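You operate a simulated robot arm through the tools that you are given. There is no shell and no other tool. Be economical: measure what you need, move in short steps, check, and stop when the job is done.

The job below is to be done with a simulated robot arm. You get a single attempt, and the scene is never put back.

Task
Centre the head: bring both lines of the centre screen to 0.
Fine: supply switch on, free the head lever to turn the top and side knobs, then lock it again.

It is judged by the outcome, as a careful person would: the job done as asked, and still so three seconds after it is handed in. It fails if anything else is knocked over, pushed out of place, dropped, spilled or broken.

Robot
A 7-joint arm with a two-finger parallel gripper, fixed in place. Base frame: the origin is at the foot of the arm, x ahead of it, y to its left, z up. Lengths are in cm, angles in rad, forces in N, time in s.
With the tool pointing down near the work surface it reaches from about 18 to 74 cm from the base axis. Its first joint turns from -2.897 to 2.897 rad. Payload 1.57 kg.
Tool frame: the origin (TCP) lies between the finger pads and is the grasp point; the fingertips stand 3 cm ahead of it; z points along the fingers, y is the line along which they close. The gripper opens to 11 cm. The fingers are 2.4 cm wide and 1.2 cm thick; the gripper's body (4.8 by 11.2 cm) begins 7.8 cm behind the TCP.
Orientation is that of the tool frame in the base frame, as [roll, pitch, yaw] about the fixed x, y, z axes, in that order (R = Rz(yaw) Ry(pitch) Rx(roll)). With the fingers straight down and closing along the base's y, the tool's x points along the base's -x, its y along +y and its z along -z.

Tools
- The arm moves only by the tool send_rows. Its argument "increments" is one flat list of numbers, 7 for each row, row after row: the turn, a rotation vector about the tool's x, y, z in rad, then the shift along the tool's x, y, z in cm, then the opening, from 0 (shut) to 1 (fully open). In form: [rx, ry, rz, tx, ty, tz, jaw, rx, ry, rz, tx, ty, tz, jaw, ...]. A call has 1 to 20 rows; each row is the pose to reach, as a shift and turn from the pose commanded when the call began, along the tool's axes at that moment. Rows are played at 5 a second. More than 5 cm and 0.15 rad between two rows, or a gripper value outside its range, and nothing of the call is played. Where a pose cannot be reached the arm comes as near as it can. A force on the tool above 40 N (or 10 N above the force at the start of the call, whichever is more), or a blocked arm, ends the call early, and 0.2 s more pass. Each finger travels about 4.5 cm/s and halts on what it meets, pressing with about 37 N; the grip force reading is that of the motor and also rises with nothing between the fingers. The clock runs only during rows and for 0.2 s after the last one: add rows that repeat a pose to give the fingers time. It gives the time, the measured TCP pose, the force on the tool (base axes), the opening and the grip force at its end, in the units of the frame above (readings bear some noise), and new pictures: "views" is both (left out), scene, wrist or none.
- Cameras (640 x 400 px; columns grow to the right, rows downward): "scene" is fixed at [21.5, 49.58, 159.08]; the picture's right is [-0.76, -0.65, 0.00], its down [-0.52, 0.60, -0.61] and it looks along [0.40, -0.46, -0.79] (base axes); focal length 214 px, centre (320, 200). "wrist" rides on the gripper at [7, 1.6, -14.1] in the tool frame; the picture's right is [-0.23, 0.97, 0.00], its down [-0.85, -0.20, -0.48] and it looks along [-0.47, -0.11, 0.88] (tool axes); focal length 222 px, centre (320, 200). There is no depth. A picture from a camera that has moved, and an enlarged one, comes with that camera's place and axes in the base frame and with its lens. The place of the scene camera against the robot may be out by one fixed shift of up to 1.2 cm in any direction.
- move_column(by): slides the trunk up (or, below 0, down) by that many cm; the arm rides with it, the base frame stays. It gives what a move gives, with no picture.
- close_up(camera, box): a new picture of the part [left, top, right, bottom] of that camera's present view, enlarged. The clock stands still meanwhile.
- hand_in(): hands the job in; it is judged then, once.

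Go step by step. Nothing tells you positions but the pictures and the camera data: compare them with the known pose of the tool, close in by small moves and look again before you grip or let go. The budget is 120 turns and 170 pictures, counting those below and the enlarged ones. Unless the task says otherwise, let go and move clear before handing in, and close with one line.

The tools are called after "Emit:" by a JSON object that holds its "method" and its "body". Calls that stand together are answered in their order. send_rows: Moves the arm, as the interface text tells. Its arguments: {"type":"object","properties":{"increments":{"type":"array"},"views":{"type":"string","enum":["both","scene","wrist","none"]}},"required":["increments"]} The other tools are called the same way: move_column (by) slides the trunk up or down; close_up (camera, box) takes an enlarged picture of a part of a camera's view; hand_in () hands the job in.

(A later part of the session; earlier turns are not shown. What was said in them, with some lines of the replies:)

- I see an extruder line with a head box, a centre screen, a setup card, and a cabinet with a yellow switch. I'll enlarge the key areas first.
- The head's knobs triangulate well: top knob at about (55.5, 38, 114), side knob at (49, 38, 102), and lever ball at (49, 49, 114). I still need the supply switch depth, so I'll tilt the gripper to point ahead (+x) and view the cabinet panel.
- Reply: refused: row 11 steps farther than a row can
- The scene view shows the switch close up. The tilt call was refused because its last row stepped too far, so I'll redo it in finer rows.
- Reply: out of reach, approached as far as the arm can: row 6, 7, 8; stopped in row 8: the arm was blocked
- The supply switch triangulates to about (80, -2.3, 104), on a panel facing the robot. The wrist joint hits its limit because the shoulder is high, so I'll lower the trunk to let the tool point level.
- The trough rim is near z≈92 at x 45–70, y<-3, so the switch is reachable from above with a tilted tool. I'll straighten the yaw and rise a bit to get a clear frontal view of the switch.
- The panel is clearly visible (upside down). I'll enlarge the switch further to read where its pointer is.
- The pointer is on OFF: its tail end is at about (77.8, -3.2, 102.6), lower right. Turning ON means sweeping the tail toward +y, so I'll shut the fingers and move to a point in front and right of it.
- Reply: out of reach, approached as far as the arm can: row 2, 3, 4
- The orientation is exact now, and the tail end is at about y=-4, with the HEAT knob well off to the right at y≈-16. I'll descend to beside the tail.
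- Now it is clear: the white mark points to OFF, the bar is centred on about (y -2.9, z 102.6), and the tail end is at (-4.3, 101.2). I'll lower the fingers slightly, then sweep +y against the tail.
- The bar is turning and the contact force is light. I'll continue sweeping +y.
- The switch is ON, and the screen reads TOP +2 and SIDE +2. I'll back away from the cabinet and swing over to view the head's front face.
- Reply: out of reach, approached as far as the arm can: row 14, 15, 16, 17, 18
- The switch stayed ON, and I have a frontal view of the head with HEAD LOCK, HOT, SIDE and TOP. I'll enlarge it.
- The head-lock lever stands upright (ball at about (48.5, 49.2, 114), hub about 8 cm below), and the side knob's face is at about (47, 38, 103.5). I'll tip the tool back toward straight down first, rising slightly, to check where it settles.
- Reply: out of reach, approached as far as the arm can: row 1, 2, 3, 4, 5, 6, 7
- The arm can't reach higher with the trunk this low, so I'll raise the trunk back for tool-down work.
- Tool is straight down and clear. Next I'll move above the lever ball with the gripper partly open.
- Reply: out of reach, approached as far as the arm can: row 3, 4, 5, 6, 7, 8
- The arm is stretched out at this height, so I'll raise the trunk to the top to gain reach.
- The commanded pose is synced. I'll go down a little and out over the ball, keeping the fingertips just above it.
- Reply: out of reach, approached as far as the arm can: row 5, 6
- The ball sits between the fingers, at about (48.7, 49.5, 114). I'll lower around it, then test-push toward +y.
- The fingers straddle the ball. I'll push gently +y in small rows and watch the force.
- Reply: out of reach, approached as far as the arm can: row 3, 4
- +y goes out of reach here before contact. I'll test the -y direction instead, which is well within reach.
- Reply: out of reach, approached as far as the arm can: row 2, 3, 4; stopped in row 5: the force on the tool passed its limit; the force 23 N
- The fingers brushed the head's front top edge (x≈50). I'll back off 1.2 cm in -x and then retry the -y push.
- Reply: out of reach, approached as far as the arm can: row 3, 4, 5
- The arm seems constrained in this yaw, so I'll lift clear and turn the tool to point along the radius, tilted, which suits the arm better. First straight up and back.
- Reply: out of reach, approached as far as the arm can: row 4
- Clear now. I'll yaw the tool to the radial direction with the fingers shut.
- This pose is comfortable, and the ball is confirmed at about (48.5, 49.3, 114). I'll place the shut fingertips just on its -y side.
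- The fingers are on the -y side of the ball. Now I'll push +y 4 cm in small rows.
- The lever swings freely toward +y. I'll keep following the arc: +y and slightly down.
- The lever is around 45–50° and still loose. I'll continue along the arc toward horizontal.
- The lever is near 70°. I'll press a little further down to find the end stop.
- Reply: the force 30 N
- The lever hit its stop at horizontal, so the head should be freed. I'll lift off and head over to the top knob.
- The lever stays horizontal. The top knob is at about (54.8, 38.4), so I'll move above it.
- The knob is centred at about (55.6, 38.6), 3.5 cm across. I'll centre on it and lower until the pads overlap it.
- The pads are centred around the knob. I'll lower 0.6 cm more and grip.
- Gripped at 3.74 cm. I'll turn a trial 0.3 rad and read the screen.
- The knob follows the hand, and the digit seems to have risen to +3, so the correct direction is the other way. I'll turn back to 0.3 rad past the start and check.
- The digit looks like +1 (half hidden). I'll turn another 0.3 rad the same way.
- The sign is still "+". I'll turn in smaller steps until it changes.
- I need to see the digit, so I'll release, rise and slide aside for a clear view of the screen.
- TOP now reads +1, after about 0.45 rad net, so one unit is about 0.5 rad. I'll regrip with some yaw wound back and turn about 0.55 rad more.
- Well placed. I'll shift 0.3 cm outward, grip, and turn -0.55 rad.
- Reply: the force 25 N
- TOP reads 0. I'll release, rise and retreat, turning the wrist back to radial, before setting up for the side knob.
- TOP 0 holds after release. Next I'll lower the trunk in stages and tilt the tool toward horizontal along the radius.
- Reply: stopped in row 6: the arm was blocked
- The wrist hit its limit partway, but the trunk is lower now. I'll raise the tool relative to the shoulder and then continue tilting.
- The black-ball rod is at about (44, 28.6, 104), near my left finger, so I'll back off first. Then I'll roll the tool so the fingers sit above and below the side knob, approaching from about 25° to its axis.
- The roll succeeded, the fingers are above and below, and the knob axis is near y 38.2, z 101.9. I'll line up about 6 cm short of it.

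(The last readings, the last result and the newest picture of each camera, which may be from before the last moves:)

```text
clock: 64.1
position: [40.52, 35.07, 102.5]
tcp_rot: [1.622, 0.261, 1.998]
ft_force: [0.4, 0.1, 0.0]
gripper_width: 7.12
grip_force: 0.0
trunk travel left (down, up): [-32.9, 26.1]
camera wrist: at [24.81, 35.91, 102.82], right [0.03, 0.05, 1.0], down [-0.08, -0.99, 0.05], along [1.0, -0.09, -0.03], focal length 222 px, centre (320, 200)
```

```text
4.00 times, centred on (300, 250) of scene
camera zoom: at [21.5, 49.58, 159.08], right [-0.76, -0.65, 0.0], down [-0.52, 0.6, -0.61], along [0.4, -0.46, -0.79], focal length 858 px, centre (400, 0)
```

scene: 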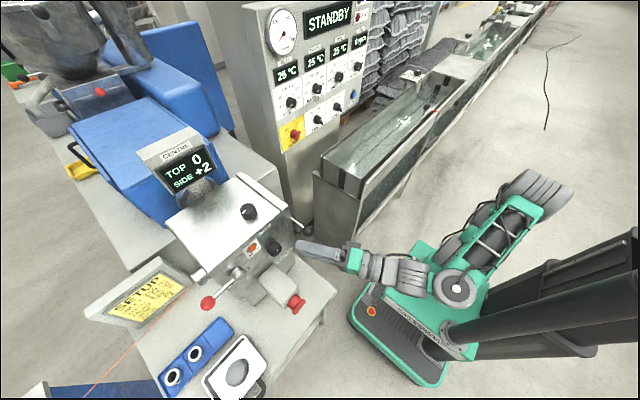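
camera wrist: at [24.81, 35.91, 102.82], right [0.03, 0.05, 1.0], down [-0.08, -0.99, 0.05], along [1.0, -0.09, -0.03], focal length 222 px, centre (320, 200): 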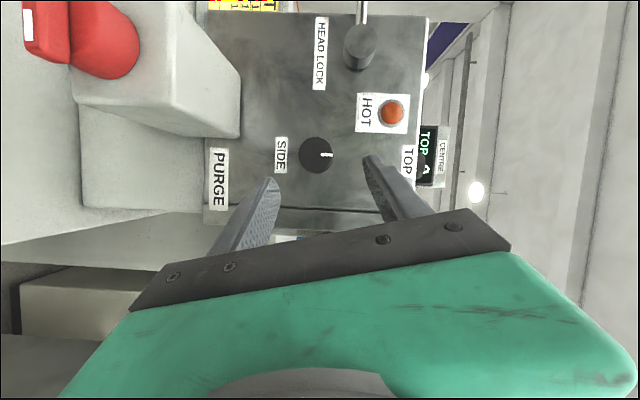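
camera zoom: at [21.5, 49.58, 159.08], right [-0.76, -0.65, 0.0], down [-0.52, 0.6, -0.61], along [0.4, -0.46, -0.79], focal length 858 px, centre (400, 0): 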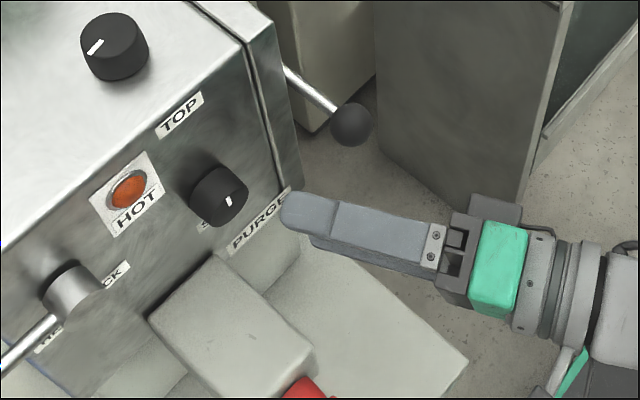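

The alignment is good, and the knob axis is nearer z 101.6. I'll advance with a small correction so the pads straddle the knob.

Emit:
{"method": "send_rows", "body": {"increments": [0, 0, 0, 0.14, -0.48, 1.5, 0.65, 0, 0, 0, 0.14, -0.48, 3.5, 0.65, 0, 0, 0, 0.14, -0.48, 5, 0.65, 0, 0, 0, 0.14, -0.48, 6, 0.65, 0, 0, 0, 0.14, -0.48, 6, 0.65], "views": "wrist"}}

Emit:
{"method": "close_up", "body": {"camera": "scene", "box": [220, 200, 380, 300]}}

Emit:
{"method": "close_up", "body": {"camera": "wrist", "box": [240, 100, 480, 250]}}

```text
clock: 65.3
position: [46.02, 37.35, 101.65]
tcp_rot: [1.622, 0.262, 1.997]
ft_force: [0.5, -0.2, 0.2]
gripper_width: 7.14
grip_force: 0.1
trunk travel left (down, up): [-32.9, 26.1]
camera wrist: at [30.27, 38.29, 101.95], right [0.03, 0.05, 1.0], down [-0.08, -0.99, 0.05], along [1.0, -0.09, -0.03], focal length 222 px, centre (320, 200)
```

wrist: 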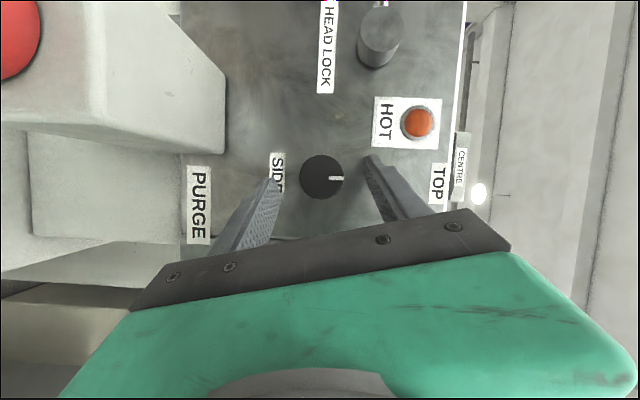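

```text
4.00 times, centred on (300, 250) of scene
camera zoom: at [21.5, 49.58, 159.08], right [-0.76, -0.65, 0.0], down [-0.52, 0.6, -0.61], along [0.4, -0.46, -0.79], focal length 858 px, centre (400, 0)
```

zoom: 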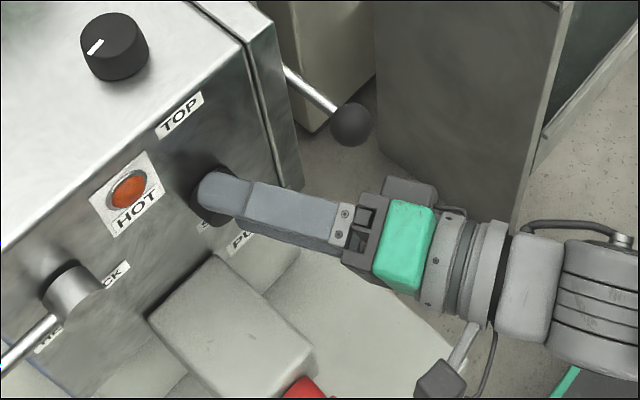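

```text
2.67 times, centred on (360, 175) of wrist
camera zoom: at [30.27, 38.29, 101.95], right [0.03, 0.05, 1.0], down [-0.08, -0.99, 0.05], along [1.0, -0.09, -0.03], focal length 592 px, centre (213, 267)
```

zoom: 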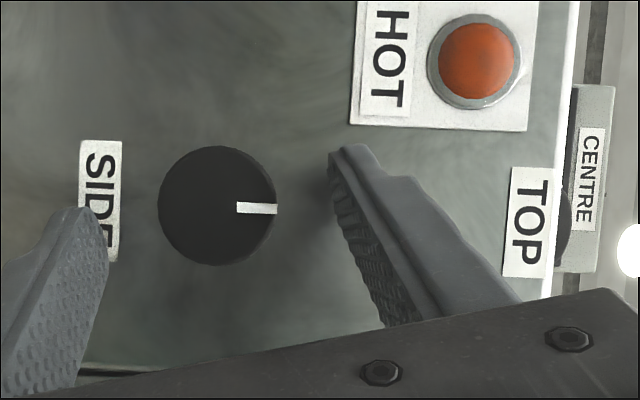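

The pads straddle the knob well. I'll grip, then turn about the knob's axis by 0.42 rad counter-clockwise and read the screen.

Emit:
{"method": "send_rows", "body": {"increments": [0, 0, 0, 0, 0, 0, 0.5, 0, 0, 0, 0, 0, 0, 0.35, 0, 0, 0, 0, 0, 0, 0.25, 0, 0, 0, 0, 0, 0, 0.25, 0.056, 0.008, -0.128, -0.011, 0.155, 0.005, 0.25, 0.111, 0.017, -0.256, -0.003, 0.309, 0.019, 0.25, 0.167, 0.025, -0.385, 0.026, 0.46, 0.041, 0.25, 0.167, 0.025, -0.385, 0.026, 0.46, 0.041, 0.25], "views": "wrist"}}

Emit:
{"method": "close_up", "body": {"camera": "scene", "box": [130, 130, 226, 190]}}

Emit:
{"method": "close_up", "body": {"camera": "wrist", "box": [240, 100, 480, 250]}}

```text
clock: 67.1
position: [45.9, 37.48, 102.13]
tcp_rot: [1.83, 0.64, 2.092]
ft_force: [-0.5, 2.9, 8.4]
gripper_width: 3.59
grip_force: 43.1
trunk travel left (down, up): [-32.9, 26.1]
camera wrist: at [30.23, 38.56, 102.09], right [0.03, 0.45, 0.89], down [-0.08, -0.89, 0.46], along [1.0, -0.09, 0.01], focal length 222 px, centre (320, 200)
```

wrist: 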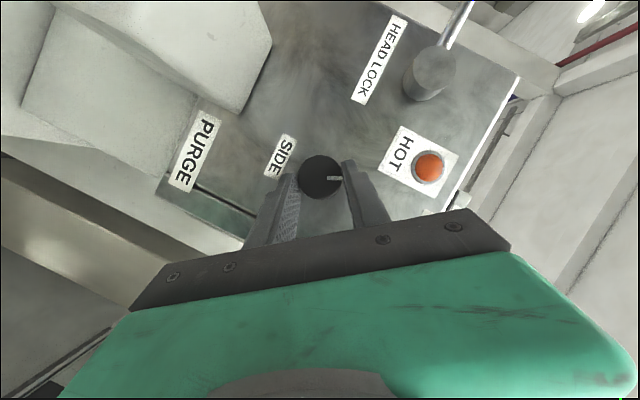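

```text
6.67 times, centred on (178, 160) of scene
camera zoom: at [21.5, 49.58, 159.08], right [-0.76, -0.65, 0.0], down [-0.52, 0.6, -0.61], along [0.4, -0.46, -0.79], focal length 1430 px, centre (1267, 467)
```

zoom: 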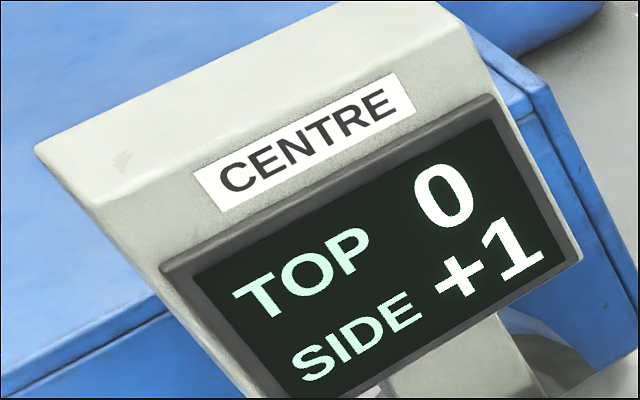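

```text
2.67 times, centred on (360, 175) of wrist
camera zoom: at [30.23, 38.56, 102.09], right [0.03, 0.45, 0.89], down [-0.08, -0.89, 0.46], along [1.0, -0.09, 0.01], focal length 592 px, centre (213, 267)
```

zoom: 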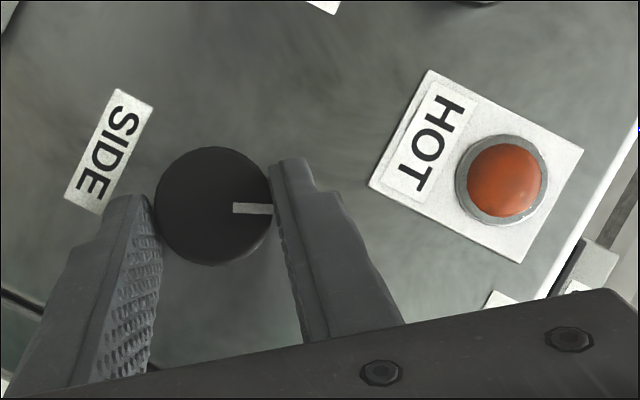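

SIDE reads +1 and TOP 0. I'll continue another 0.58 rad in the same grip.

Emit:
{"method": "send_rows", "body": {"increments": [0.056, 0.008, -0.128, -0.011, 0.155, 0.005, 0.25, 0.111, 0.017, -0.256, -0.003, 0.309, 0.019, 0.25, 0.167, 0.025, -0.385, 0.026, 0.46, 0.041, 0.25, 0.218, 0.033, -0.504, 0.068, 0.595, 0.068, 0.25, 0.23, 0.035, -0.531, 0.08, 0.625, 0.075, 0.25, 0.23, 0.035, -0.531, 0.08, 0.625, 0.075, 0.25], "views": "wrist"}}

Emit:
{"method": "close_up", "body": {"camera": "scene", "box": [130, 130, 226, 190]}}

```text
clock: 68.5
position: [45.84, 38.04, 102.62]
tcp_rot: [2.44, 1.081, 2.568]
ft_force: [-1.8, 4.2, 11.1]
gripper_width: 3.6
grip_force: 43.4
trunk travel left (down, up): [-32.9, 26.1]
camera wrist: at [30.22, 38.9, 101.95], right [0.03, 0.87, 0.5], down [-0.09, -0.49, 0.87], along [1.0, -0.07, 0.06], focal length 222 px, centre (320, 200)
```

wrist: 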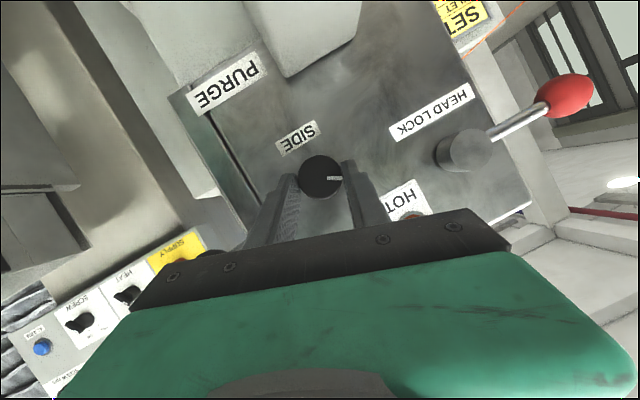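

```text
6.67 times, centred on (178, 160) of scene
camera zoom: at [21.5, 49.58, 159.08], right [-0.76, -0.65, 0.0], down [-0.52, 0.6, -0.61], along [0.4, -0.46, -0.79], focal length 1430 px, centre (1267, 467)
```

zoom: 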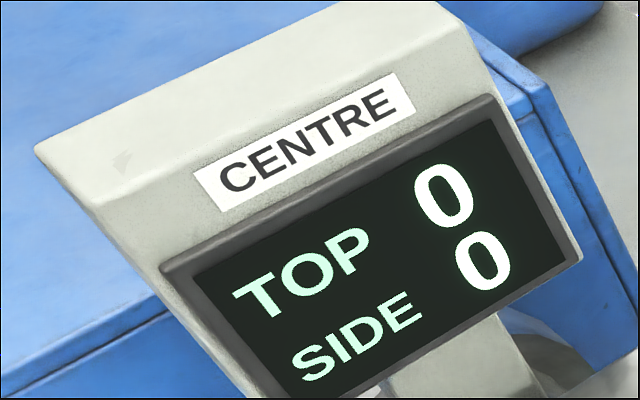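

Both lines read 0. I'll open, back straight off the knob, and close the fingers clear of it.

Emit:
{"method": "send_rows", "body": {"increments": [0, 0, 0, 0, 0, 0, 0.4, 0, 0, 0, 0, 0, 0, 0.5, 0, 0, 0, 0, 0, 0, 0.5, 0, 0, 0, 0, 0, -3, 0.5, 0, 0, 0, 0, 0, -6, 0.5, 0, 0, 0, 0, 0, -9, 0.5, 0, 0, 0, 0, 0, -9, 0, 0, 0, 0, 0, 0, -9, 0]}}

Emit:
{"method": "close_up", "body": {"camera": "scene", "box": [130, 130, 290, 230]}}

```text
clock: 70.3
position: [37.59, 36.28, 105.92]
tcp_rot: [2.443, 1.079, 2.57]
ft_force: [0.6, 0.2, 0.2]
gripper_width: 0.28
grip_force: 0.0
trunk travel left (down, up): [-32.9, 26.1]
camera wrist: at [21.96, 37.2, 105.18], right [0.03, 0.87, 0.5], down [-0.09, -0.49, 0.87], along [1.0, -0.07, 0.06], focal length 222 px, centre (320, 200)
```

scene: 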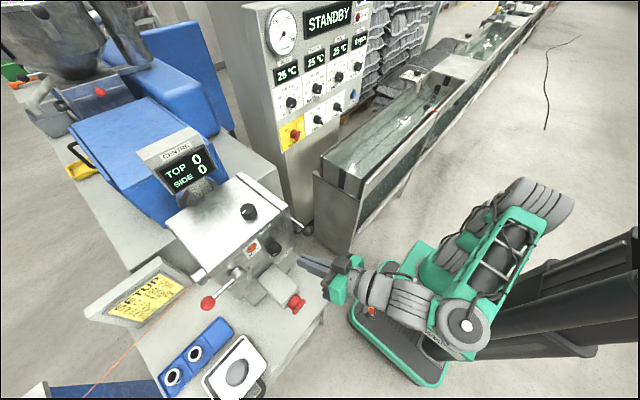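
wrist: 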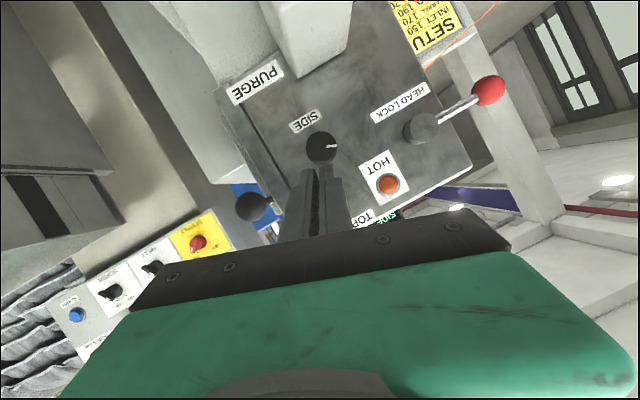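

```text
4.00 times, centred on (210, 180) of scene
camera zoom: at [21.5, 49.58, 159.08], right [-0.76, -0.65, 0.0], down [-0.52, 0.6, -0.61], along [0.4, -0.46, -0.79], focal length 858 px, centre (760, 280)
```

zoom: 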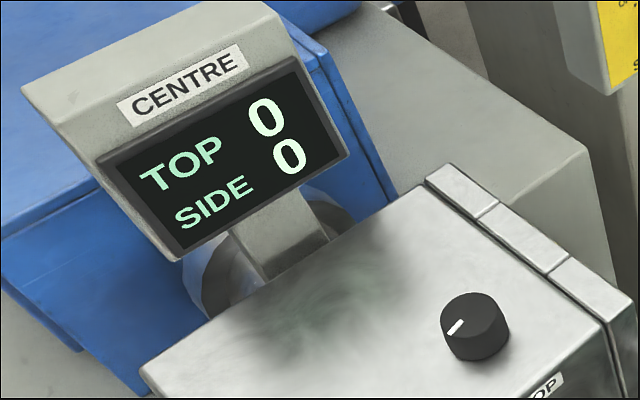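

Both read 0 after release, and the lever ball lies at about (48.5, 57.9, 105.4), horizontal. I'll carry the shut fingers over to in front of and just below it.

Emit:
{"method": "send_rows", "body": {"increments": [0, 0, 0, 0.93, 3.54, 1.15, 0, 0, 0, 0, 1.86, 7.07, 2.3, 0, 0, 0, 0, 2.78, 10.6, 3.44, 0, 0, 0, 0, 3.7, 14.1, 4.6, 0, 0, 0, 0, 4.64, 17.68, 5.73, 0, 0, 0, 0, 4.64, 17.68, 5.73, 0]}}

```text
clock: 71.7
position: [39.91, 55.57, 105.05]
tcp_rot: [2.444, 1.079, 2.572]
ft_force: [-0.8, 0.2, 0.0]
gripper_width: 0.0
grip_force: 20.7
trunk travel left (down, up): [-32.9, 26.1]
camera wrist: at [24.18, 56.45, 104.36], right [0.03, 0.87, 0.5], down [-0.09, -0.49, 0.87], along [1.0, -0.07, 0.06], focal length 222 px, centre (320, 200)
```

scene: 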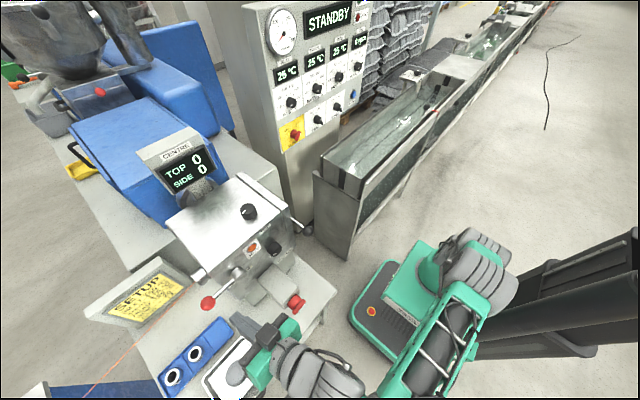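
wrist: 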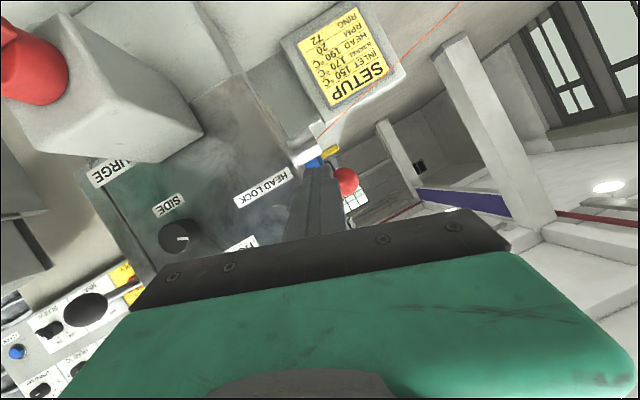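

Reached, with the ball confirmed at y≈58, z≈105.4. I'll slide the fingertips in under the ball.

Emit:
{"method": "send_rows", "body": {"increments": [0, 0, 0, 0.3, -0.5, 2, 0, 0, 0, 0, 0.2, -0.4, 4.5, 0, 0, 0, 0, -0.15, -0.28, 6.9, 0, 0, 0, 0, -0.15, -0.28, 6.9, 0], "views": "wrist"}}

Emit:
{"method": "close_up", "body": {"camera": "scene", "box": [150, 220, 310, 320]}}

```text
clock: 72.7
position: [46.36, 56.45, 102.43]
tcp_rot: [2.441, 1.078, 2.569]
ft_force: [0.4, 0.5, -0.2]
gripper_width: 0.01
grip_force: 21.4
trunk travel left (down, up): [-32.9, 26.1]
camera wrist: at [30.71, 57.31, 101.86], right [0.03, 0.87, 0.5], down [-0.09, -0.49, 0.87], along [1.0, -0.07, 0.06], focal length 222 px, centre (320, 200)
```

wrist: 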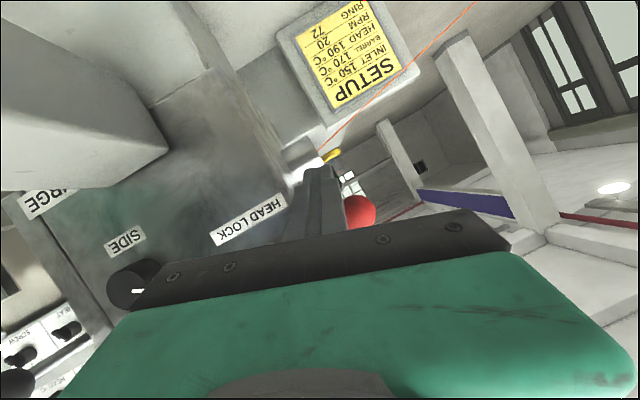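

```text
4.00 times, centred on (230, 270) of scene
camera zoom: at [21.5, 49.58, 159.08], right [-0.76, -0.65, 0.0], down [-0.52, 0.6, -0.61], along [0.4, -0.46, -0.79], focal length 858 px, centre (680, -80)
```

zoom: 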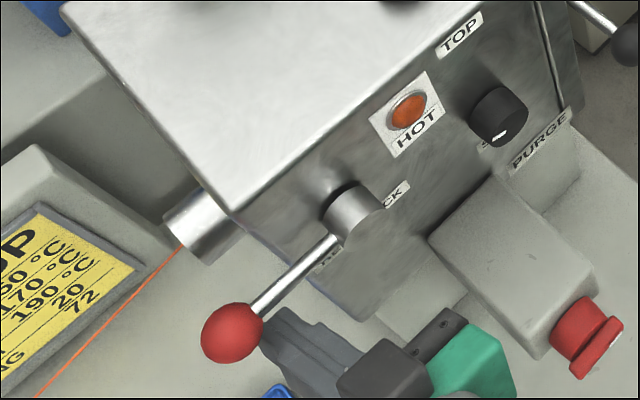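

The fingers are placed right, but the upper part of the arc would be at the arm's reach limit. I'll back out, raise the trunk 10 cm, and return lower on the arm.

Emit:
{"method": "send_rows", "body": {"increments": [0, 0, 0, 0, 0, -4, 0, 0, 0, 0, 0, 0, -8, 0, 0, 0, 0, 0, 0, -8, 0], "views": "none"}}

Emit:
{"method": "move_column", "body": {"by": 10}}

```text
clock: 73.5
position: [39.09, 55.11, 105.51]
tcp_rot: [2.443, 1.079, 2.569]
ft_force: [-0.1, 0.4, -0.8]
gripper_width: 0.0
grip_force: 21.2
trunk travel left (down, up): [-32.9, 26.1]
```

```text
clock: 74.8
position: [39.21, 55.18, 115.34]
tcp_rot: [2.443, 1.08, 2.568]
ft_force: [-0.4, -0.5, -0.1]
gripper_width: 0.01
grip_force: 21.8
trunk travel left (down, up): [-42.9, 16.1]
```

Now back down in front, and in under the ball again.

Emit:
{"method": "send_rows", "body": {"increments": [0, 0, 0, 3, -1, 1.2, 0, 0, 0, 0, 6, -2, 2.4, 0, 0, 0, 0, 8.8, -3.04, 3.6, 0, 0, 0, 0, 8.8, -3.1, 7.6, 0, 0, 0, 0, 8.8, -3.1, 11.4, 0, 0, 0, 0, 8.8, -3.1, 11.4, 0], "views": "none"}}

Emit:
{"method": "close_up", "body": {"camera": "scene", "box": [150, 220, 310, 320]}}

```text
clock: 76.2
position: [46.48, 56.48, 102.77]
tcp_rot: [2.441, 1.079, 2.569]
ft_force: [-0.4, 0.4, -0.1]
gripper_width: 0.0
grip_force: 20.8
trunk travel left (down, up): [-42.9, 16.1]
```

```text
4.00 times, centred on (230, 270) of scene
camera zoom: at [21.5, 49.58, 159.08], right [-0.76, -0.65, 0.0], down [-0.52, 0.6, -0.61], along [0.4, -0.46, -0.79], focal length 858 px, centre (680, -80)
```

zoom: 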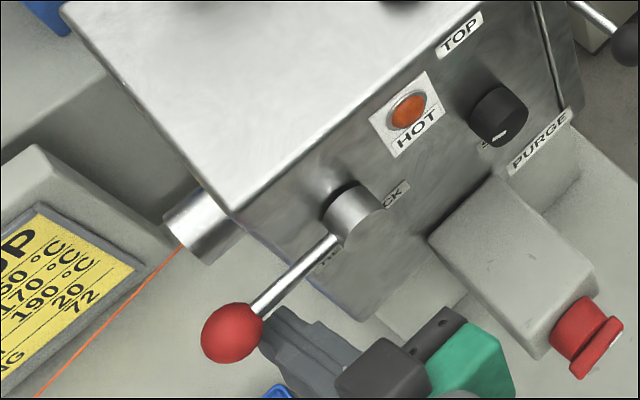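

In place. I'll lift along the arc through about 60° of the return.

Emit:
{"method": "send_rows", "body": {"increments": [0, 0, 0, -1.2, 0.93, -0.45, 0, 0, 0, 0, -2.39, 1.86, -0.91, 0, 0, 0, 0, -3.75, 2.15, -1.5, 0, 0, 0, 0, -5.14, 2.39, -2.06, 0, 0, 0, 0, -6.5, 2.2, -2.65, 0, 0, 0, 0, -7.79, 1.85, -3.25, 0], "views": "wrist"}}

Emit:
{"method": "close_up", "body": {"camera": "scene", "box": [150, 200, 310, 300]}}

```text
clock: 77.7
position: [46.32, 55.65, 111.1]
tcp_rot: [2.449, 1.079, 2.574]
ft_force: [-5.6, -4.9, -7.5]
gripper_width: 0.01
grip_force: 21.8
trunk travel left (down, up): [-42.9, 16.1]
camera wrist: at [30.56, 56.49, 110.48], right [0.03, 0.87, 0.49], down [-0.08, -0.49, 0.87], along [1.0, -0.07, 0.06], focal length 222 px, centre (320, 200)
```

wrist: 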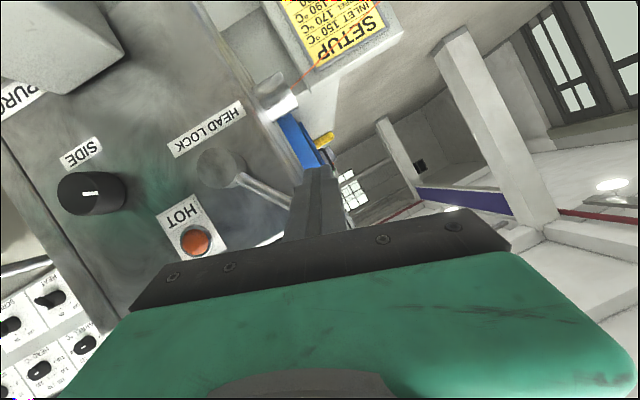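

```text
4.00 times, centred on (230, 250) of scene
camera zoom: at [21.5, 49.58, 159.08], right [-0.76, -0.65, 0.0], down [-0.52, 0.6, -0.61], along [0.4, -0.46, -0.79], focal length 858 px, centre (680, 0)
```

zoom: 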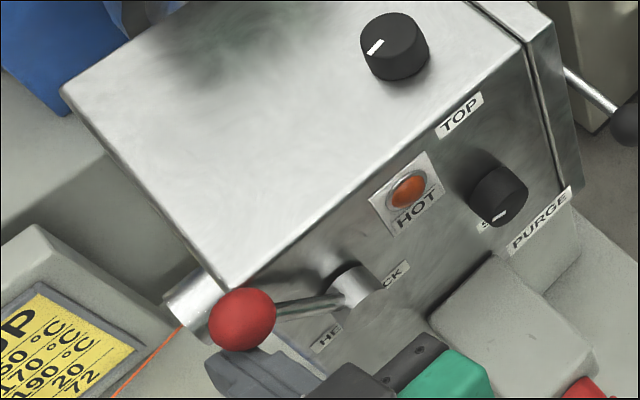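

The lever is at about 35–40° from upright and following. I'll continue the arc.

Emit:
{"method": "send_rows", "body": {"increments": [0, 0, 0, -1.2, -0.8, -0.56, 0, 0, 0, 0, -2.35, -1.58, -1.13, 0, 0, 0, 0, -3.21, -2.63, -1.57, 0, 0, 0, 0, -3.5, -3.36, -1.75, 0], "views": "wrist"}}

Emit:
{"method": "close_up", "body": {"camera": "scene", "box": [150, 200, 310, 300]}}

```text
clock: 78.7
position: [46.34, 51.94, 114.06]
tcp_rot: [2.438, 1.079, 2.575]
ft_force: [17.0, 35.8, 4.7]
gripper_width: 0.0
grip_force: 21.2
trunk travel left (down, up): [-42.9, 16.1]
camera wrist: at [30.69, 52.7, 113.27], right [0.02, 0.87, 0.5], down [-0.08, -0.49, 0.87], along [1.0, -0.06, 0.06], focal length 222 px, centre (320, 200)
```

wrist: 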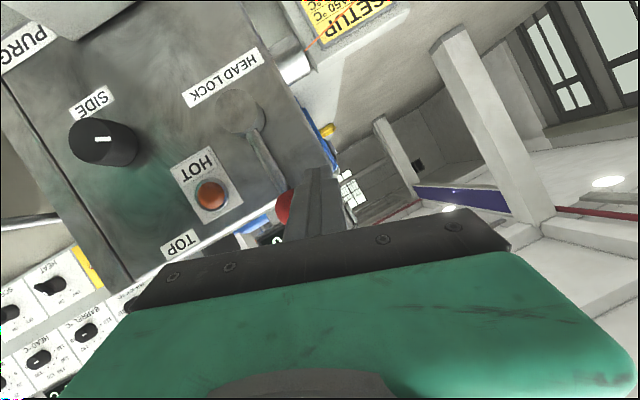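

```text
4.00 times, centred on (230, 250) of scene
camera zoom: at [21.5, 49.58, 159.08], right [-0.76, -0.65, 0.0], down [-0.52, 0.6, -0.61], along [0.4, -0.46, -0.79], focal length 858 px, centre (680, 0)
```

zoom: 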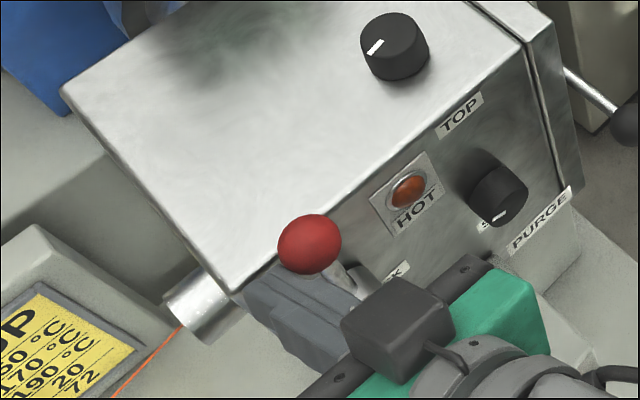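

The force shows the end stop, and the ball is back exactly at its original upright spot, so it is locked. I'll move off toward +y, back away, and check everything.

Emit:
{"method": "send_rows", "body": {"increments": [0, 0, 0, 0.3, 1.5, 0.2, 0, 0, 0, 0, 0.4, 2.4, 0.3, 0, 0, 0, 0, 0.4, 2.4, -3, 0, 0, 0, 0, 0.4, 2.4, -7, 0, 0, 0, 0, 0.4, 2.4, -11, 0, 0, 0, 0, 0.4, 2.4, -11, 0]}}

Emit:
{"method": "close_up", "body": {"camera": "scene", "box": [140, 130, 300, 230]}}

Emit:
{"method": "close_up", "body": {"camera": "scene", "box": [160, 200, 320, 300]}}

```text
clock: 80.0
position: [36.09, 51.52, 118.23]
tcp_rot: [2.442, 1.079, 2.571]
ft_force: [0.3, -0.5, 0.2]
gripper_width: 0.01
grip_force: 21.0
trunk travel left (down, up): [-42.9, 16.1]
camera wrist: at [20.34, 52.61, 117.64], right [0.03, 0.87, 0.5], down [-0.09, -0.49, 0.87], along [1.0, -0.07, 0.06], focal length 222 px, centre (320, 200)
```

scene: 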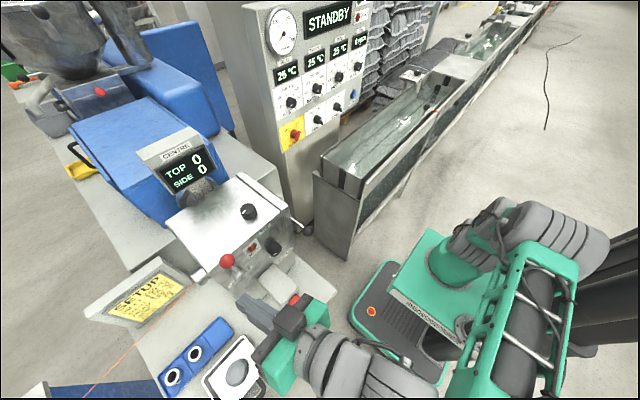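
wrist: 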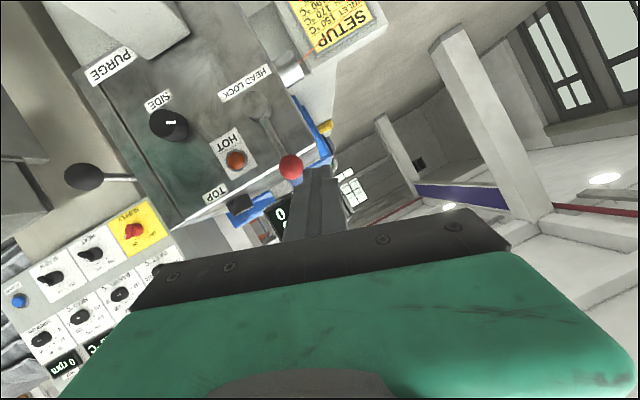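

```text
4.00 times, centred on (220, 180) of scene
camera zoom: at [21.5, 49.58, 159.08], right [-0.76, -0.65, 0.0], down [-0.52, 0.6, -0.61], along [0.4, -0.46, -0.79], focal length 858 px, centre (720, 280)
```

zoom: 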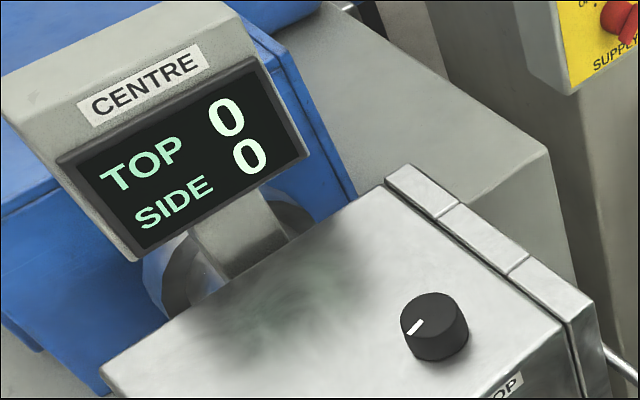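

```text
4.00 times, centred on (240, 250) of scene
camera zoom: at [21.5, 49.58, 159.08], right [-0.76, -0.65, 0.0], down [-0.52, 0.6, -0.61], along [0.4, -0.46, -0.79], focal length 858 px, centre (640, 0)
```

zoom: 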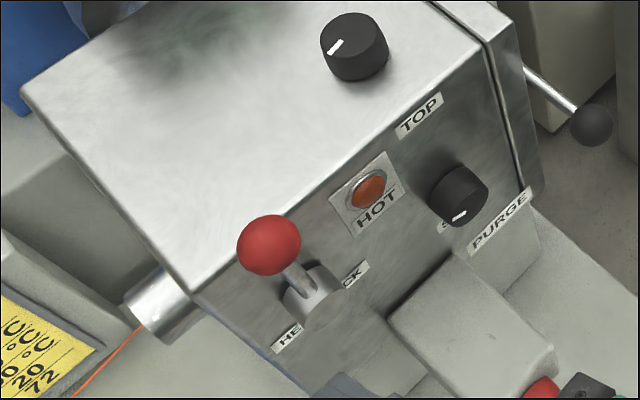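

The lever is back at its original upright position, both lines read 0, the supply is on, and the arm is clear. I'll hand in now.

Emit:
{"method": "hand_in", "body": {}}

```text
The job is handed in.
```

The head is centred: TOP and SIDE both read 0, the supply switch is left on, and the head lever is back upright in its locked position.
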